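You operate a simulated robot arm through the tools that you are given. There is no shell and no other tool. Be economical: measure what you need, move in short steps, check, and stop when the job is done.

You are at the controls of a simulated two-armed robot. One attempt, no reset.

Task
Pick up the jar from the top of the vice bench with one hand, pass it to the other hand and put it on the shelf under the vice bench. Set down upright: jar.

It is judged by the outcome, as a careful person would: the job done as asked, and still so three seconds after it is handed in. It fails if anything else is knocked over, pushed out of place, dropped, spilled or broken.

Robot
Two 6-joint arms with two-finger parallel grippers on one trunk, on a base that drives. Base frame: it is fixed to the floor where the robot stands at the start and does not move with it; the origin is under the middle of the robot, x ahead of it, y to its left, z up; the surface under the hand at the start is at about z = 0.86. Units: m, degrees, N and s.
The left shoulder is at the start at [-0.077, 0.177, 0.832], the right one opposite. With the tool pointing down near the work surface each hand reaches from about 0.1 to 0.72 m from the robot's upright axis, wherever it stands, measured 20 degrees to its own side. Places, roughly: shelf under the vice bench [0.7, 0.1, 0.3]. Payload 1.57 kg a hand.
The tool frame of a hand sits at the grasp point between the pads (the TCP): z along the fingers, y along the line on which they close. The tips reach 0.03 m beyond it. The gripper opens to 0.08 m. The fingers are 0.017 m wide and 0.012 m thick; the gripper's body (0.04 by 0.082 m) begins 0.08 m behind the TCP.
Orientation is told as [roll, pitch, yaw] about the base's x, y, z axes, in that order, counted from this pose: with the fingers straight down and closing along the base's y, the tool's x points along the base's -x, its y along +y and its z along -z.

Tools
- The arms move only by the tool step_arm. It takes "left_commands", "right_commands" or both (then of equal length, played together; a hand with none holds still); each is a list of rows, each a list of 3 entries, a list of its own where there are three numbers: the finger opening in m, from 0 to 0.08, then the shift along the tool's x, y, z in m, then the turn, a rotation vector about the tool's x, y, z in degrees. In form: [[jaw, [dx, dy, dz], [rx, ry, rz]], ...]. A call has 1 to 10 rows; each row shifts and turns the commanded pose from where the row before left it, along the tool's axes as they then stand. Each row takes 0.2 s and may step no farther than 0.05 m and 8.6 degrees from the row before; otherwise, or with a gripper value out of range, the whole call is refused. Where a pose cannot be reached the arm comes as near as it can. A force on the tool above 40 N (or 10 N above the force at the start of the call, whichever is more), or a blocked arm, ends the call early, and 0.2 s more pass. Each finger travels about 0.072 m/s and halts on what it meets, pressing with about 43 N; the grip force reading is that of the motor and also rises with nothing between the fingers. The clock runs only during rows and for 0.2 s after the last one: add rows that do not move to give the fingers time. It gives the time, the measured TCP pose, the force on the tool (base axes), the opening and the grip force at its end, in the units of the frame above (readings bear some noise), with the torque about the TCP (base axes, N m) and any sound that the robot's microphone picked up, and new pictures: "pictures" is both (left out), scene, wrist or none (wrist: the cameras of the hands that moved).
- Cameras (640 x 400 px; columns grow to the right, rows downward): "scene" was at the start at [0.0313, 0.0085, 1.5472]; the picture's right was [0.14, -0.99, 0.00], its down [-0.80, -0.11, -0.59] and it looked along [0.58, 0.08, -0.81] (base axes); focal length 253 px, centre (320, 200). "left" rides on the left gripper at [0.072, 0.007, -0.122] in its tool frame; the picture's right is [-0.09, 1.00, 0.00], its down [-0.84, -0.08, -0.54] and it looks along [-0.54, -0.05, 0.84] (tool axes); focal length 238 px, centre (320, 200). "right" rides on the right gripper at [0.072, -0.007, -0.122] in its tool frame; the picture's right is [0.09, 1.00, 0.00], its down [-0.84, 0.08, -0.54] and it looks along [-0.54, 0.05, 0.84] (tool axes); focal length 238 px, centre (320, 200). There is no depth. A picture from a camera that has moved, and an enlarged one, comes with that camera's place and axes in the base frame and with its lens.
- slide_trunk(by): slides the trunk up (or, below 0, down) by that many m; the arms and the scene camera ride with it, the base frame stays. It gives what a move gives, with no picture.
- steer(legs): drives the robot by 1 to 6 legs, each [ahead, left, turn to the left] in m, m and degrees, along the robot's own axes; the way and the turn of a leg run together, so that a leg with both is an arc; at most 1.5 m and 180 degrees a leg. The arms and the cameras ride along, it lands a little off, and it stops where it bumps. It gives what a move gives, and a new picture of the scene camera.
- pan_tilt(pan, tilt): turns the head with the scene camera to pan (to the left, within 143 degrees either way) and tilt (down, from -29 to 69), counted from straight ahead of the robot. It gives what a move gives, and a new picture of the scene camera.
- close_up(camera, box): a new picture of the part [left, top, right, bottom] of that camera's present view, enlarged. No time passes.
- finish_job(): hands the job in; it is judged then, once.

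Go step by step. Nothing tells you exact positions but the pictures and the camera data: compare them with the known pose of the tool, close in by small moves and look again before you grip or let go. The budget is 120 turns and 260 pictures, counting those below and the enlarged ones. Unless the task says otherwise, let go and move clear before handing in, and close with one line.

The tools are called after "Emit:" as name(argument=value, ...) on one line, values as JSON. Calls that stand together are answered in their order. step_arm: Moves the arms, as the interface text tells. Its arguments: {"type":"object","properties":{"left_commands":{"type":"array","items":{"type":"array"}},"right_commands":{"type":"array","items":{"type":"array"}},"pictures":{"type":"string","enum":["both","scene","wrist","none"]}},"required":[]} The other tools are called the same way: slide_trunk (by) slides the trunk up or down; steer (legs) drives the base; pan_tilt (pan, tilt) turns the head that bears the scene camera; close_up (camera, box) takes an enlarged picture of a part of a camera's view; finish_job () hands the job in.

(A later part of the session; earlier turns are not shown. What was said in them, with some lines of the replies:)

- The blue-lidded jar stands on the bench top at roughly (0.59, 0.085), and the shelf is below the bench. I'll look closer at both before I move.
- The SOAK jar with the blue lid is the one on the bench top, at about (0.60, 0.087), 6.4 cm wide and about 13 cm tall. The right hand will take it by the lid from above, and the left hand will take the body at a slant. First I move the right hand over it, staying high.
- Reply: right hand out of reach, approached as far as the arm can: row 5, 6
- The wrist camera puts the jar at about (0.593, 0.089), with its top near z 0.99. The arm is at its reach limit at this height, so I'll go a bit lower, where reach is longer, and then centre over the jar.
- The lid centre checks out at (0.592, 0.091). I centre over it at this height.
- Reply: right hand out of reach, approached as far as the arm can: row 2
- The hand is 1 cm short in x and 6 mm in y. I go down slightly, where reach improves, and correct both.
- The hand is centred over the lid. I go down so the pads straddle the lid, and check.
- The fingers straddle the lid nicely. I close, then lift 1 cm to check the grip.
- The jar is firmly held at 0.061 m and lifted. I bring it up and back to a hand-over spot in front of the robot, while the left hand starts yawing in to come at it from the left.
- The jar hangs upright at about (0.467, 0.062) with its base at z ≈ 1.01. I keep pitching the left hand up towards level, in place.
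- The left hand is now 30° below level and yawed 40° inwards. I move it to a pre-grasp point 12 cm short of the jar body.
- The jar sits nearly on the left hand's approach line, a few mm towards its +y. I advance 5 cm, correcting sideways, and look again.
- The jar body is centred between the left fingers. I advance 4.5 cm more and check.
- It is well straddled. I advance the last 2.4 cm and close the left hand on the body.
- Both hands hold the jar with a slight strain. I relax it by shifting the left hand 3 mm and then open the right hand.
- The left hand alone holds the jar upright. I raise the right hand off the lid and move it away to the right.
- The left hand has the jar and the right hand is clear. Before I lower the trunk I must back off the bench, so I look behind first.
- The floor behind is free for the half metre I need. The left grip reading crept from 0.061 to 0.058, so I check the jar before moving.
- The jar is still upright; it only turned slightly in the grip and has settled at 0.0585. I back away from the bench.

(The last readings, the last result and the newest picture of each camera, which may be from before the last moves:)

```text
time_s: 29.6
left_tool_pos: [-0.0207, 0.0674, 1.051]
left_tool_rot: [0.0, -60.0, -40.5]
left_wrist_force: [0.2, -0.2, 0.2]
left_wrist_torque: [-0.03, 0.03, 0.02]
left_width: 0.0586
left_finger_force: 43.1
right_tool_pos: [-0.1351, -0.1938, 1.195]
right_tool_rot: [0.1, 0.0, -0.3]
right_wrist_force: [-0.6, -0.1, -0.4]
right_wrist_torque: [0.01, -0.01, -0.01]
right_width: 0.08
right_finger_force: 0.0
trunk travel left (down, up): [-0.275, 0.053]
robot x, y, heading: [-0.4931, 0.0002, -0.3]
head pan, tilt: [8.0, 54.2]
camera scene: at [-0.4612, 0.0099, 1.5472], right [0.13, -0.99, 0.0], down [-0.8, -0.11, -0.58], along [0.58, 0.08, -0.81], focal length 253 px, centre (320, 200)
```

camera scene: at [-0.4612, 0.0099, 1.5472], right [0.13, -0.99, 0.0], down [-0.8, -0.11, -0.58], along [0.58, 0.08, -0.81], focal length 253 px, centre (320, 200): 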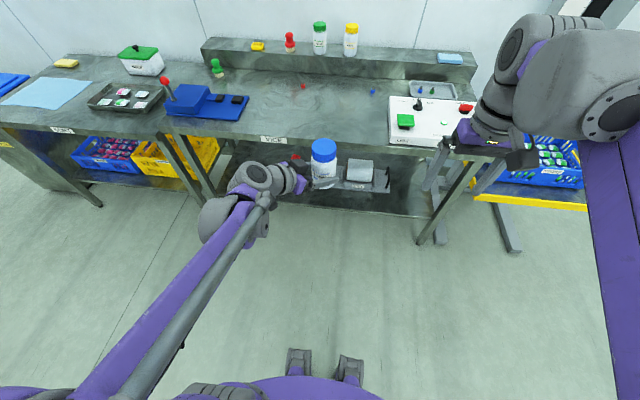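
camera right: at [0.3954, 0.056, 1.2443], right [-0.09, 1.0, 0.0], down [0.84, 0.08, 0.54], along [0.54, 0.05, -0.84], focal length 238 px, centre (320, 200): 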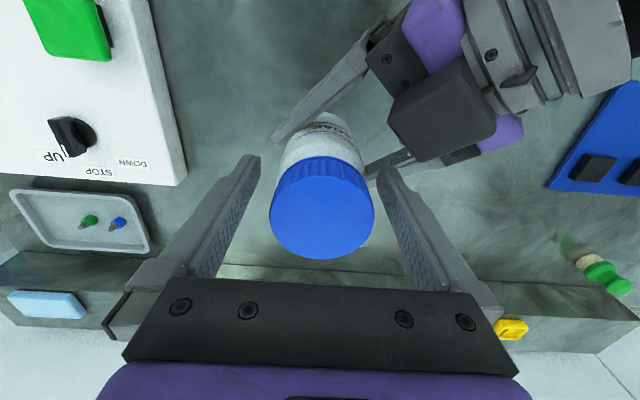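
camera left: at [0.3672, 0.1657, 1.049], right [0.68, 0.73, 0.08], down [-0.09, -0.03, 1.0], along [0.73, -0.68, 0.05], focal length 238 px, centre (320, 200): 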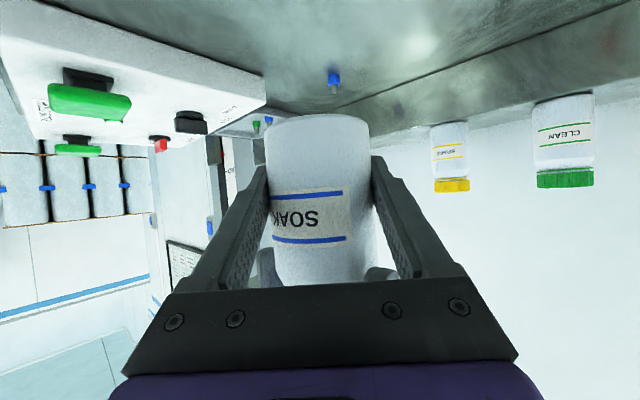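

The bench is clear of the robot now. The shelf carries some items, so I lower the trunk and look at the shelf from lower down.

Emit:
slide_trunk(by=-0.275)

Emit:
pan_tilt(pan=0, tilt=40)

```text
time_s: 32.4
left_tool_pos: [-0.021, 0.0674, 0.7758]
left_tool_rot: [0.0, -60.0, -40.5]
left_wrist_force: [-0.2, -0.4, -0.1]
left_wrist_torque: [0.0, -0.01, -0.03]
left_width: 0.0585
left_finger_force: 42.9
right_tool_pos: [-0.1351, -0.1939, 0.9215]
right_tool_rot: [0.0, -0.1, -0.5]
right_wrist_force: [0.4, 0.4, 0.4]
right_wrist_torque: [-0.01, 0.02, -0.02]
right_width: 0.0798
right_finger_force: 0.1
trunk travel left (down, up): [0.0, 0.328]
robot x, y, heading: [-0.4913, 0.002, -0.5]
head pan, tilt: [8.0, 54.2]
```

```text
time_s: 33.1
left_tool_pos: [-0.0206, 0.0682, 0.7765]
left_tool_rot: [-0.1, -60.0, -40.3]
left_wrist_force: [-0.3, -0.4, 0.0]
left_wrist_torque: [0.03, 0.04, -0.03]
left_width: 0.0584
left_finger_force: 43.0
right_tool_pos: [-0.1356, -0.1942, 0.9204]
right_tool_rot: [0.0, 0.1, -0.5]
right_wrist_force: [0.5, 0.3, -0.8]
right_wrist_torque: [-0.01, -0.01, 0.0]
right_width: 0.0802
right_finger_force: 0.1
trunk travel left (down, up): [0.0, 0.328]
robot x, y, heading: [-0.4883, -0.0001, -0.3]
head pan, tilt: [0.0, 40.0]
camera scene: at [-0.398, -0.0007, 1.289], right [-0.01, -1.0, 0.0], down [-0.64, 0.0, -0.77], along [0.77, 0.0, -0.64], focal length 253 px, centre (320, 200)
```

scene: 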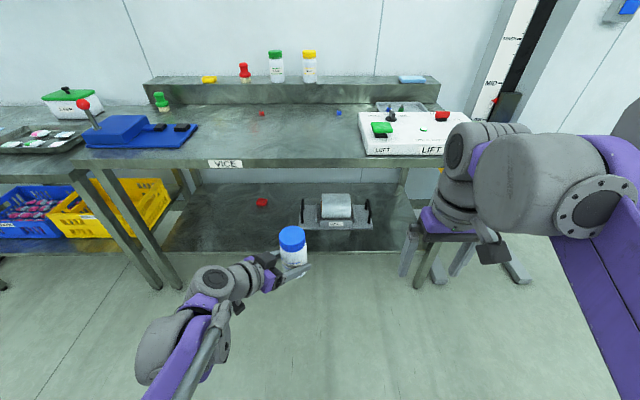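

Emit:
close_up(camera="scene", box=[120, 140, 440, 300])

```text
2.00 times, centred on (280, 220) of scene
camera zoom: at [-0.398, -0.0007, 1.289], right [-0.01, -1.0, 0.0], down [-0.64, 0.0, -0.77], along [0.77, 0.0, -0.64], focal length 505 px, centre (400, 160)
```

zoom: 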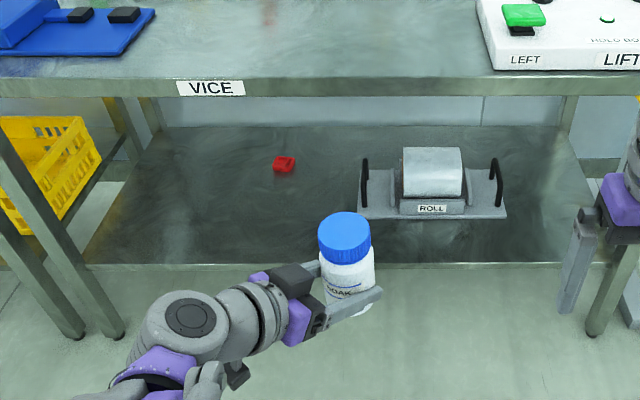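

The shelf's front edge is at x ≈ 0.39. The roll tray spans y −0.15 to 0.12 from x ≈ 0.55, and a small red thing lies near (0.77, 0.35). I'll set the jar at about (0.53, 0.26). First, out in the open, I yaw the left hand straight, keeping the jar upright, and pull the right hand back.

Emit:
step_arm(left_commands=[[0.04, [0, 0, 0], [-6.93, 0, -4]], [0.04, [0, 0, 0], [-6.93, 0, -4]], [0.04, [0, 0, 0], [-6.93, 0, -4]], [0.04, [0, 0, 0], [-6.93, 0, -4]], [0.04, [0, 0, 0], [-6.93, 0, -4]], [0.04, [0, 0, 0], [0, 0, 0]]], right_commands=[[0.08, [0.02, -0.01, -0.01], [0, 0, 0]], [0.08, [0.02, -0.01, -0.01], [0, 0, 0]], [0.08, [0.02, -0.01, -0.01], [0, 0, 0]], [0.08, [0.02, -0.01, -0.01], [0, 0, 0]], [0.08, [0.01, -0.01, -0.01], [0, 0, 0]], [0.08, [0, 0, 0], [0, 0, 0]]])

```text
time_s: 34.5
left_tool_pos: [-0.0196, 0.0673, 0.7768]
left_tool_rot: [0.0, -60.0, -0.4]
left_wrist_force: [0.6, 0.4, -0.5]
left_wrist_torque: [-0.01, 0.01, -0.02]
left_width: 0.0585
left_finger_force: 42.9
right_tool_pos: [-0.2251, -0.2436, 0.9704]
right_tool_rot: [0.0, 0.0, -0.4]
right_wrist_force: [0.1, -0.2, 0.5]
right_wrist_torque: [0.0, 0.01, -0.01]
right_width: 0.0803
right_finger_force: 0.1
trunk travel left (down, up): [0.0, 0.328]
robot x, y, heading: [-0.4929, -0.002, -0.1]
head pan, tilt: [0.0, 40.0]
camera scene: at [-0.398, -0.0006, 1.289], right [-0.01, -1.0, 0.0], down [-0.64, 0.0, -0.77], along [0.77, -0.01, -0.64], focal length 253 px, centre (320, 200)
camera right: at [-0.2972, -0.2499, 1.0948], right [-0.09, 1.0, 0.0], down [0.84, 0.07, 0.54], along [0.54, 0.05, -0.84], focal length 238 px, centre (320, 200)
camera left: at [-0.1626, 0.0755, 0.774], right [0.05, 1.0, 0.08], down [-0.05, -0.08, 1.0], along [1.0, -0.06, 0.05], focal length 238 px, centre (320, 200)
```

scene: 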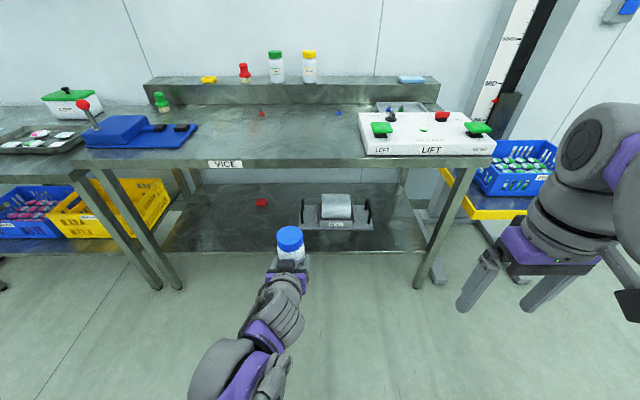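
right: 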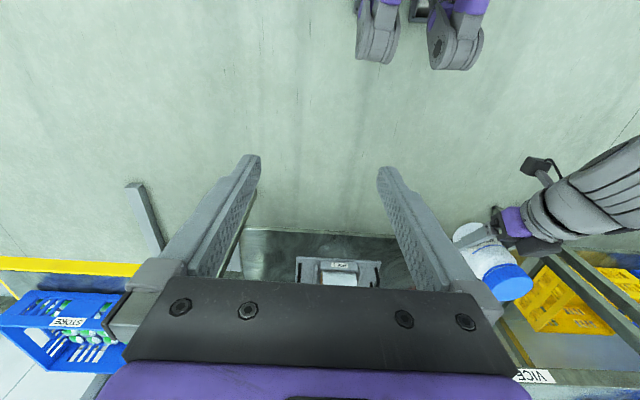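
left: 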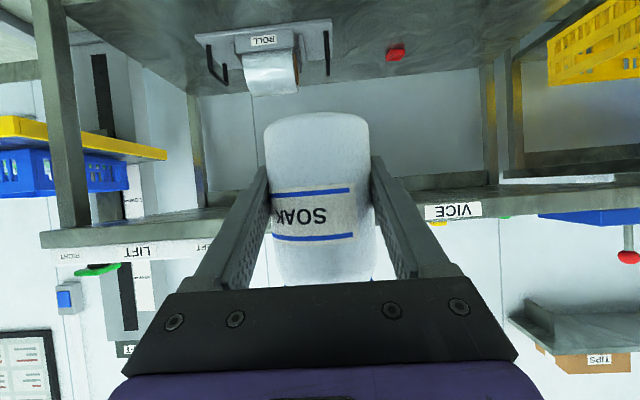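

The jar is upright in a straight left hand. Now I lower it and extend ahead, still out in front of the bench.

Emit:
step_arm(left_commands=[[0.04, [0.0228, 0.01, 0.0305], [0, 0, 0]], [0.04, [0.0228, 0.01, 0.0305], [0, 0, 0]], [0.04, [0.0228, 0.01, 0.0305], [0, 0, 0]], [0.04, [0.0228, 0.01, 0.0305], [0, 0, 0]], [0.04, [0.0228, 0.01, 0.0305], [0, 0, 0]], [0.04, [0.0228, 0.01, 0.0305], [0, 0, 0]], [0.04, [0.0228, 0.01, 0.0305], [0, 0, 0]], [0.04, [0.0228, 0.01, 0.0305], [0, 0, 0]], [0.04, [0.0228, 0.01, 0.0305], [0, 0, 0]], [0.04, [0.0228, 0.01, 0.0305], [0, 0, 0]]])

```text
time_s: 36.7
left_tool_pos: [0.1292, 0.1679, 0.4252]
left_tool_rot: [-0.2, -60.0, -0.3]
left_wrist_force: [0.4, 0.4, -0.6]
left_wrist_torque: [0.0, 0.02, 0.01]
left_width: 0.0587
left_finger_force: 42.8
right_tool_pos: [-0.2237, -0.2446, 0.9707]
right_tool_rot: [-0.1, 0.1, -0.3]
right_wrist_force: [-0.5, 0.1, 0.0]
right_wrist_torque: [0.0, 0.0, -0.03]
right_width: 0.0798
right_finger_force: 0.0
trunk travel left (down, up): [0.0, 0.328]
robot x, y, heading: [-0.4933, 0.0004, -0.1]
head pan, tilt: [0.0, 40.0]
camera scene: at [-0.3975, -0.0005, 1.289], right [-0.01, -1.0, 0.0], down [-0.64, 0.0, -0.77], along [0.77, -0.01, -0.64], focal length 253 px, centre (320, 200)
camera left: at [-0.0127, 0.1761, 0.4227], right [0.05, 1.0, 0.08], down [-0.05, -0.08, 1.0], along [1.0, -0.06, 0.05], focal length 238 px, centre (320, 200)
```

scene: 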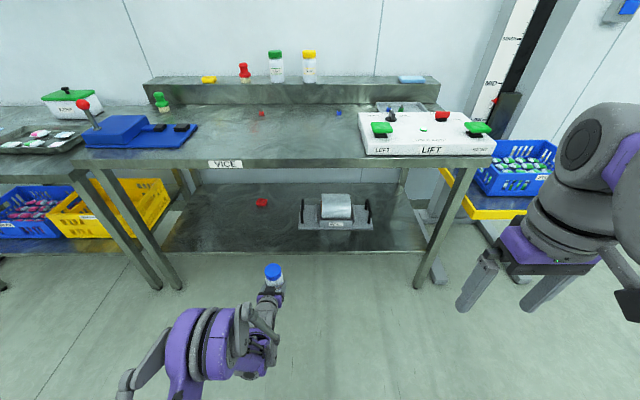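
left: 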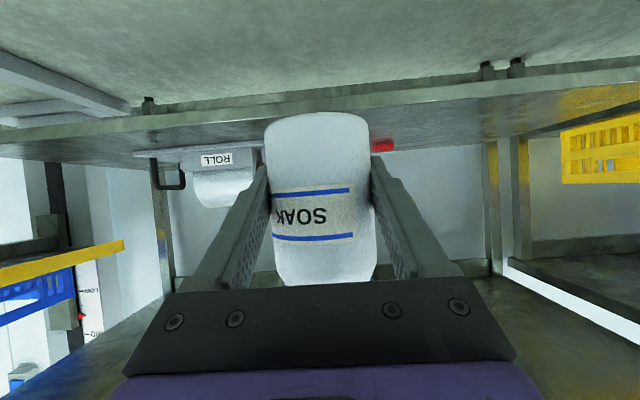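

The jar's base is at z ≈ 0.385, and I measure the shelf top at about 0.295–0.30. I drive 9 cm left and 30 cm ahead, then check.

Emit:
steer(legs=[[0, 0.09, 0], [0.28, 0, 0]])

Emit:
close_up(camera="left", box=[0, 0, 640, 400])

```text
time_s: 39.7
left_tool_pos: [0.4056, 0.2581, 0.4262]
left_tool_rot: [-0.1, -60.0, -0.2]
left_wrist_force: [0.4, 0.1, 0.9]
left_wrist_torque: [0.0, 0.02, 0.02]
left_width: 0.0587
left_finger_force: 43.0
right_tool_pos: [0.053, -0.1551, 0.9704]
right_tool_rot: [0.0, 0.0, -0.3]
right_wrist_force: [0.0, 0.8, -0.5]
right_wrist_torque: [-0.04, -0.01, -0.01]
right_width: 0.0801
right_finger_force: 0.0
trunk travel left (down, up): [0.0, 0.328]
robot x, y, heading: [-0.2115, 0.0906, -0.3]
head pan, tilt: [0.0, 40.0]
camera scene: at [-0.1203, 0.0895, 1.289], right [-0.01, -1.0, 0.0], down [-0.64, 0.0, -0.77], along [0.77, 0.0, -0.64], focal length 253 px, centre (320, 200)
```

scene: 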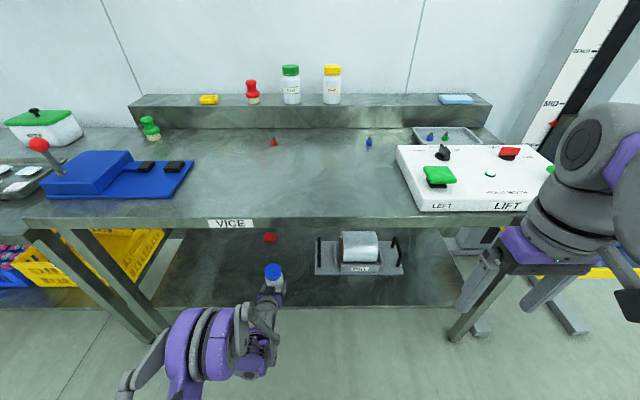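

```text
1.00 times, centred on (320, 200) of left (not enlarged: the box is as wide or as high as the picture)
camera zoom: at [0.264, 0.2666, 0.4233], right [0.05, 1.0, 0.08], down [-0.05, -0.08, 1.0], along [1.0, -0.06, 0.05], focal length 238 px, centre (320, 200)
```

zoom: 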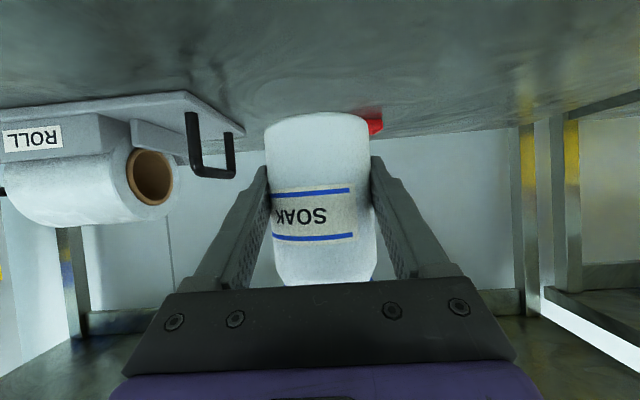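

The way in is clear; the tray is at y < 0.12 and the red item is much deeper in. I drive 12.5 cm further ahead.

Emit:
steer(legs=[[0.125, 0, 0]])

Emit:
close_up(camera="left", box=[0, 0, 640, 400])

Emit:
close_up(camera="scene", box=[160, 200, 400, 350])

```text
time_s: 41.0
left_tool_pos: [0.5297, 0.259, 0.4257]
left_tool_rot: [0.1, -60.0, -0.3]
left_wrist_force: [-1.0, 0.4, -1.1]
left_wrist_torque: [-0.01, 0.02, -0.06]
left_width: 0.0585
left_finger_force: 42.9
right_tool_pos: [0.1784, -0.1544, 0.9709]
right_tool_rot: [0.0, 0.1, -0.4]
right_wrist_force: [0.4, -0.8, -0.8]
right_wrist_torque: [0.02, 0.01, 0.01]
right_width: 0.0801
right_finger_force: 0.0
trunk travel left (down, up): [0.0, 0.328]
robot x, y, heading: [-0.0951, 0.0936, -0.3]
head pan, tilt: [0.0, 40.0]
camera scene: at [0.004, 0.0888, 1.289], right [-0.01, -1.0, 0.0], down [-0.64, 0.0, -0.77], along [0.77, 0.0, -0.64], focal length 253 px, centre (320, 200)
```

scene: 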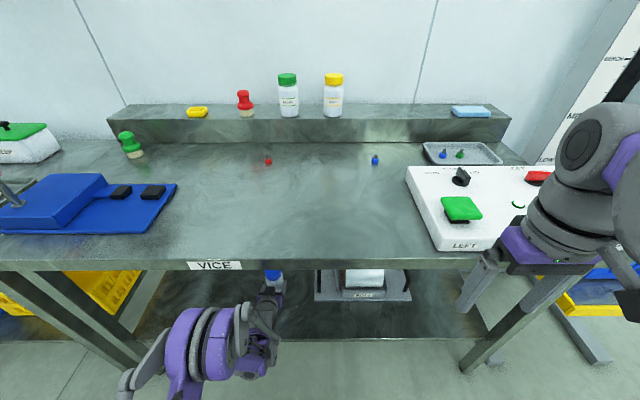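

```text
1.00 times, centred on (320, 200) of left (not enlarged: the box is as wide or as high as the picture)
camera zoom: at [0.3882, 0.2658, 0.4232], right [0.05, 1.0, 0.08], down [-0.05, -0.08, 1.0], along [1.0, -0.06, 0.05], focal length 238 px, centre (320, 200)
```

zoom: 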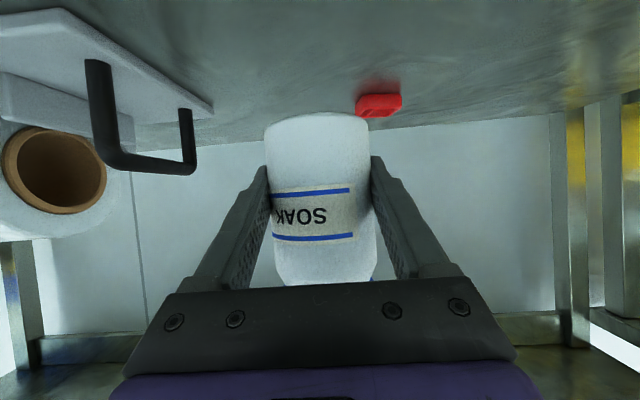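

```text
2.67 times, centred on (280, 275) of scene
camera zoom: at [0.004, 0.0888, 1.289], right [-0.01, -1.0, 0.0], down [-0.64, 0.0, -0.77], along [0.77, 0.0, -0.64], focal length 674 px, centre (427, 0)
```

zoom: 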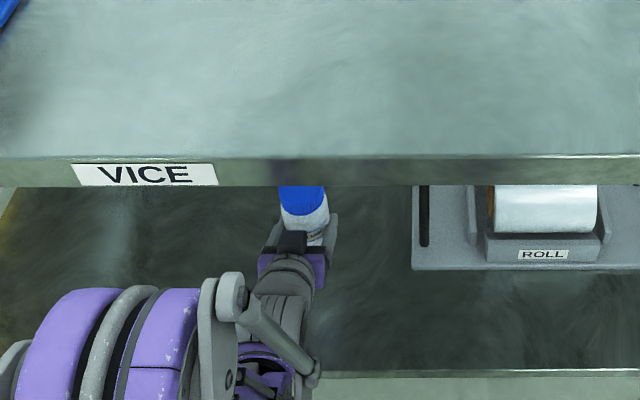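

The jar hangs over clear shelf. I lower it 7 cm straight down and check.

Emit:
step_arm(left_commands=[[0.04, [0.0152, 0, 0.00875], [0, 0, 0]], [0.04, [0.0152, 0, 0.00875], [0, 0, 0]], [0.04, [0.0152, 0, 0.00875], [0, 0, 0]], [0.04, [0.0152, 0, 0.00875], [0, 0, 0]], [0.04, [0, 0, 0], [0, 0, 0]]], pictures="wrist")

```text
time_s: 42.2
left_tool_pos: [0.5288, 0.2569, 0.3552]
left_tool_rot: [-0.1, -60.1, -0.3]
left_wrist_force: [0.7, -0.7, -0.6]
left_wrist_torque: [0.0, 0.02, 0.0]
left_width: 0.0585
left_finger_force: 42.7
right_tool_pos: [0.1782, -0.1544, 0.9719]
right_tool_rot: [0.0, -0.1, -0.3]
right_wrist_force: [0.4, -0.8, -0.8]
right_wrist_torque: [0.0, -0.04, -0.02]
right_width: 0.0799
right_finger_force: 0.0
trunk travel left (down, up): [0.0, 0.328]
robot x, y, heading: [-0.0951, 0.09, 0.1]
head pan, tilt: [0.0, 40.0]
camera left: at [0.3878, 0.2647, 0.3528], right [0.05, 1.0, 0.08], down [-0.05, -0.08, 1.0], along [1.0, -0.06, 0.05], focal length 238 px, centre (320, 200)
```

left: 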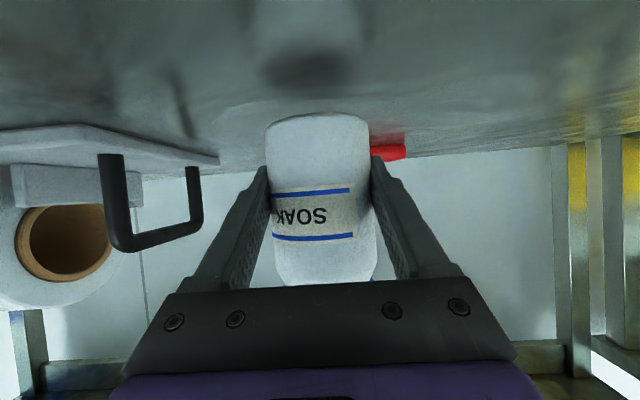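

About 2 cm remains, as the reflection in the shelf shows. I lower in small steps, watching the force.

Emit:
step_arm(left_commands=[[0.04, [0.00346, 0, 0.002], [0, 0, 0]], [0.04, [0.00346, 0, 0.002], [0, 0, 0]], [0.04, [0.00346, 0, 0.002], [0, 0, 0]], [0.04, [0, 0, 0], [0, 0, 0]]], pictures="wrist")

```text
time_s: 43.2
left_tool_pos: [0.5301, 0.2576, 0.3434]
left_tool_rot: [0.0, -60.0, -0.3]
left_wrist_force: [0.5, -0.2, 0.2]
left_wrist_torque: [-0.01, 0.01, 0.02]
left_width: 0.0586
left_finger_force: 43.2
right_tool_pos: [0.1774, -0.1553, 0.9705]
right_tool_rot: [0.0, 0.0, -0.3]
right_wrist_force: [0.2, 0.5, 0.4]
right_wrist_torque: [0.02, 0.04, 0.01]
right_width: 0.0797
right_finger_force: 0.1
trunk travel left (down, up): [0.0, 0.328]
robot x, y, heading: [-0.0907, 0.0931, -0.6]
head pan, tilt: [0.0, 40.0]
camera left: at [0.3879, 0.2651, 0.3413], right [0.05, 1.0, 0.08], down [-0.05, -0.08, 1.0], along [1.0, -0.06, 0.05], focal length 238 px, centre (320, 200)
```

left: 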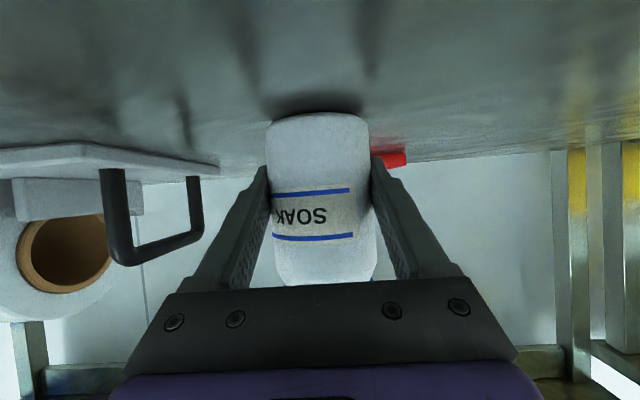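

Only a few millimetres remain, so I use finer steps.

Emit:
step_arm(left_commands=[[0.04, [0.00173, 0, 0.001], [0, 0, 0]], [0.04, [0.00173, 0, 0.001], [0, 0, 0]], [0.04, [0, 0, 0], [0, 0, 0]]], pictures="wrist")

```text
time_s: 44.0
left_tool_pos: [0.5293, 0.2573, 0.341]
left_tool_rot: [0.1, -60.2, -0.3]
left_wrist_force: [0.4, -1.7, 10.7]
left_wrist_torque: [-0.11, -0.46, -0.04]
left_width: 0.0584
left_finger_force: 43.5
right_tool_pos: [0.1758, -0.1542, 0.971]
right_tool_rot: [0.0, 0.0, -0.3]
right_wrist_force: [0.2, -0.8, -0.5]
right_wrist_torque: [-0.02, 0.01, 0.02]
right_width: 0.0797
right_finger_force: 0.0
trunk travel left (down, up): [0.0, 0.328]
robot x, y, heading: [-0.0896, 0.0941, -0.3]
head pan, tilt: [0.0, 40.0]
camera left: at [0.3879, 0.2654, 0.3379], right [0.05, 1.0, 0.08], down [-0.05, -0.08, 1.0], along [1.0, -0.06, 0.05], focal length 238 px, centre (320, 200)
```

left: 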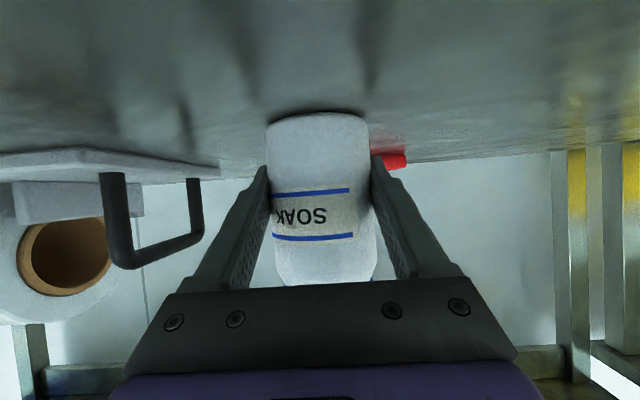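

Contact at 10.7 N: the jar stands on the shelf. I open the left hand slowly, without moving it.

Emit:
step_arm(left_commands=[[0.056, [0, 0, 0], [0, 0, 0]], [0.06, [0, 0, 0], [0, 0, 0]], [0.064, [0, 0, 0], [0, 0, 0]], [0.07, [0, 0, 0], [0, 0, 0]], [0.08, [0, 0, 0], [0, 0, 0]], [0.08, [0, 0, 0], [0, 0, 0]]], pictures="wrist")

```text
time_s: 45.4
left_tool_pos: [0.5297, 0.2577, 0.3403]
left_tool_rot: [0.0, -60.0, -0.4]
left_wrist_force: [0.1, 0.5, 0.0]
left_wrist_torque: [0.03, 0.0, -0.01]
left_width: 0.0797
left_finger_force: 0.1
right_tool_pos: [0.1762, -0.1539, 0.9715]
right_tool_rot: [0.0, 0.1, -0.3]
right_wrist_force: [0.4, 0.4, -0.9]
right_wrist_torque: [0.02, -0.02, -0.02]
right_width: 0.0799
right_finger_force: 0.1
trunk travel left (down, up): [0.0, 0.328]
robot x, y, heading: [-0.0917, 0.094, -0.3]
head pan, tilt: [0.0, 40.0]
camera left: at [0.3878, 0.2657, 0.3372], right [0.05, 1.0, 0.08], down [-0.05, -0.08, 1.0], along [1.0, -0.06, 0.05], focal length 238 px, centre (320, 200)
```

left: 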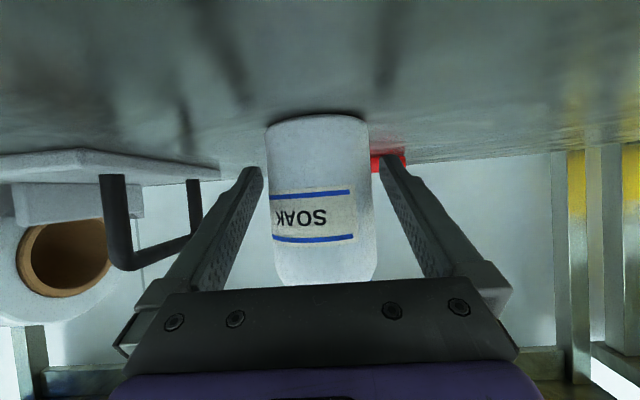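

The jar stands free between the open fingers. I withdraw along the finger axis.

Emit:
step_arm(left_commands=[[0.08, [0, 0, -0.015], [0, 0, 0]], [0.08, [0, 0, -0.02], [0, 0, 0]], [0.08, [0, 0, -0.03], [0, 0, 0]], [0.08, [0, 0, -0.03], [0, 0, 0]], [0.08, [0, 0, -0.03], [0, 0, 0]], [0.08, [0, 0, -0.03], [0, 0, 0]], [0.08, [0, 0, 0], [0, 0, 0]]])

```text
time_s: 47.0
left_tool_pos: [0.436, 0.2575, 0.4369]
left_tool_rot: [0.0, -59.9, -0.4]
left_wrist_force: [-1.0, -1.0, -1.0]
left_wrist_torque: [0.0, -0.02, -0.02]
left_width: 0.0803
left_finger_force: 0.0
left hand out of reach, approached as far as the arm can: row 4, 5, 6
right_tool_pos: [0.1764, -0.1552, 0.9718]
right_tool_rot: [0.0, 0.0, -0.3]
right_wrist_force: [-0.2, 0.2, -0.8]
right_wrist_torque: [0.03, 0.0, 0.0]
right_width: 0.0801
right_finger_force: 0.0
trunk travel left (down, up): [0.0, 0.328]
robot x, y, heading: [-0.0933, 0.0888, -0.1]
head pan, tilt: [0.0, 40.0]
camera scene: at [0.0034, 0.0888, 1.289], right [-0.01, -1.0, 0.0], down [-0.64, 0.0, -0.77], along [0.77, 0.0, -0.64], focal length 253 px, centre (320, 200)
camera left: at [0.2935, 0.266, 0.4352], right [0.05, 1.0, 0.08], down [-0.05, -0.08, 1.0], along [1.0, -0.06, 0.05], focal length 238 px, centre (320, 200)
```

scene: 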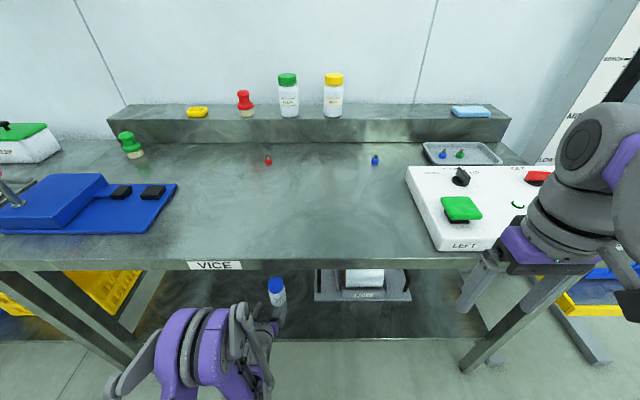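
left: 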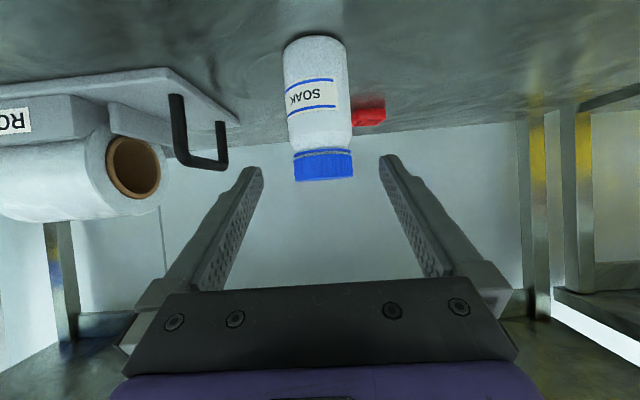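

The jar stands upright on the shelf and the hand is off it. I drive straight back to clear the bench and take a final look.

Emit:
steer(legs=[[-0.4, 0, 0]])

Emit:
close_up(camera="scene", box=[160, 140, 420, 300])

```text
time_s: 49.5
left_tool_pos: [0.0432, 0.2622, 0.4364]
left_tool_rot: [0.0, -59.9, -0.1]
left_wrist_force: [0.1, 0.5, -0.1]
left_wrist_torque: [0.0, 0.0, -0.01]
left_width: 0.0798
left_finger_force: 0.0
right_tool_pos: [-0.2151, -0.1529, 0.9706]
right_tool_rot: [0.0, 0.0, -0.2]
right_wrist_force: [-0.6, -0.1, -0.3]
right_wrist_torque: [0.01, -0.01, -0.01]
right_width: 0.08
right_finger_force: 0.1
trunk travel left (down, up): [0.0, 0.328]
robot x, y, heading: [-0.4814, 0.0923, -0.2]
head pan, tilt: [0.0, 40.0]
camera scene: at [-0.3886, 0.0907, 1.289], right [0.0, -1.0, 0.0], down [-0.64, 0.0, -0.77], along [0.77, 0.0, -0.64], focal length 253 px, centre (320, 200)
```

scene: 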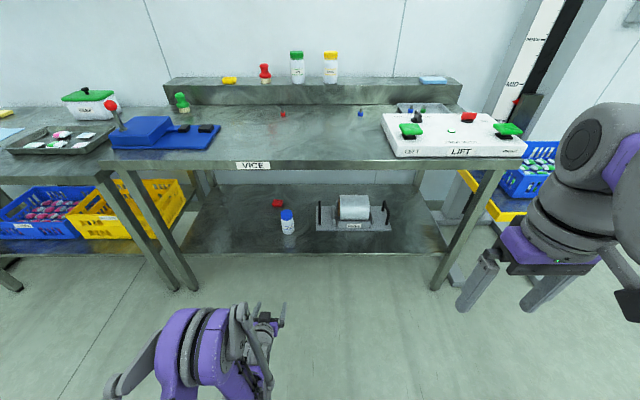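

```text
2.46 times, centred on (290, 220) of scene
camera zoom: at [-0.3886, 0.0907, 1.289], right [0.0, -1.0, 0.0], down [-0.64, 0.0, -0.77], along [0.77, 0.0, -0.64], focal length 622 px, centre (394, 151)
```

zoom: 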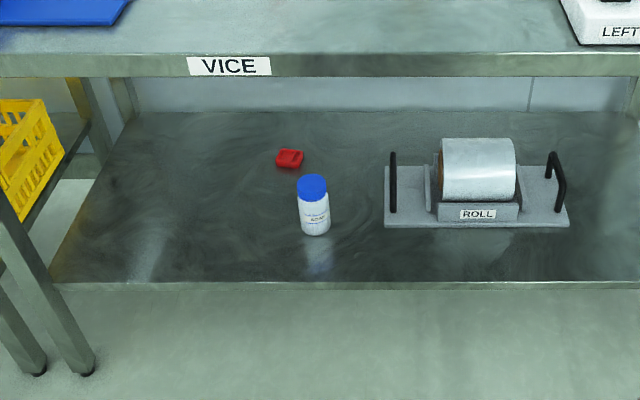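

The jar stands upright on the shelf, nothing else has moved, and both hands are clear. I hand the job in.

Emit:
finish_job()

```text
The job is handed in.
```

The jar labelled SOAK (blue lid) was picked up with the right hand, passed to the left, and now stands upright on the shelf under the vice bench; the last picture shows nothing else disturbed.
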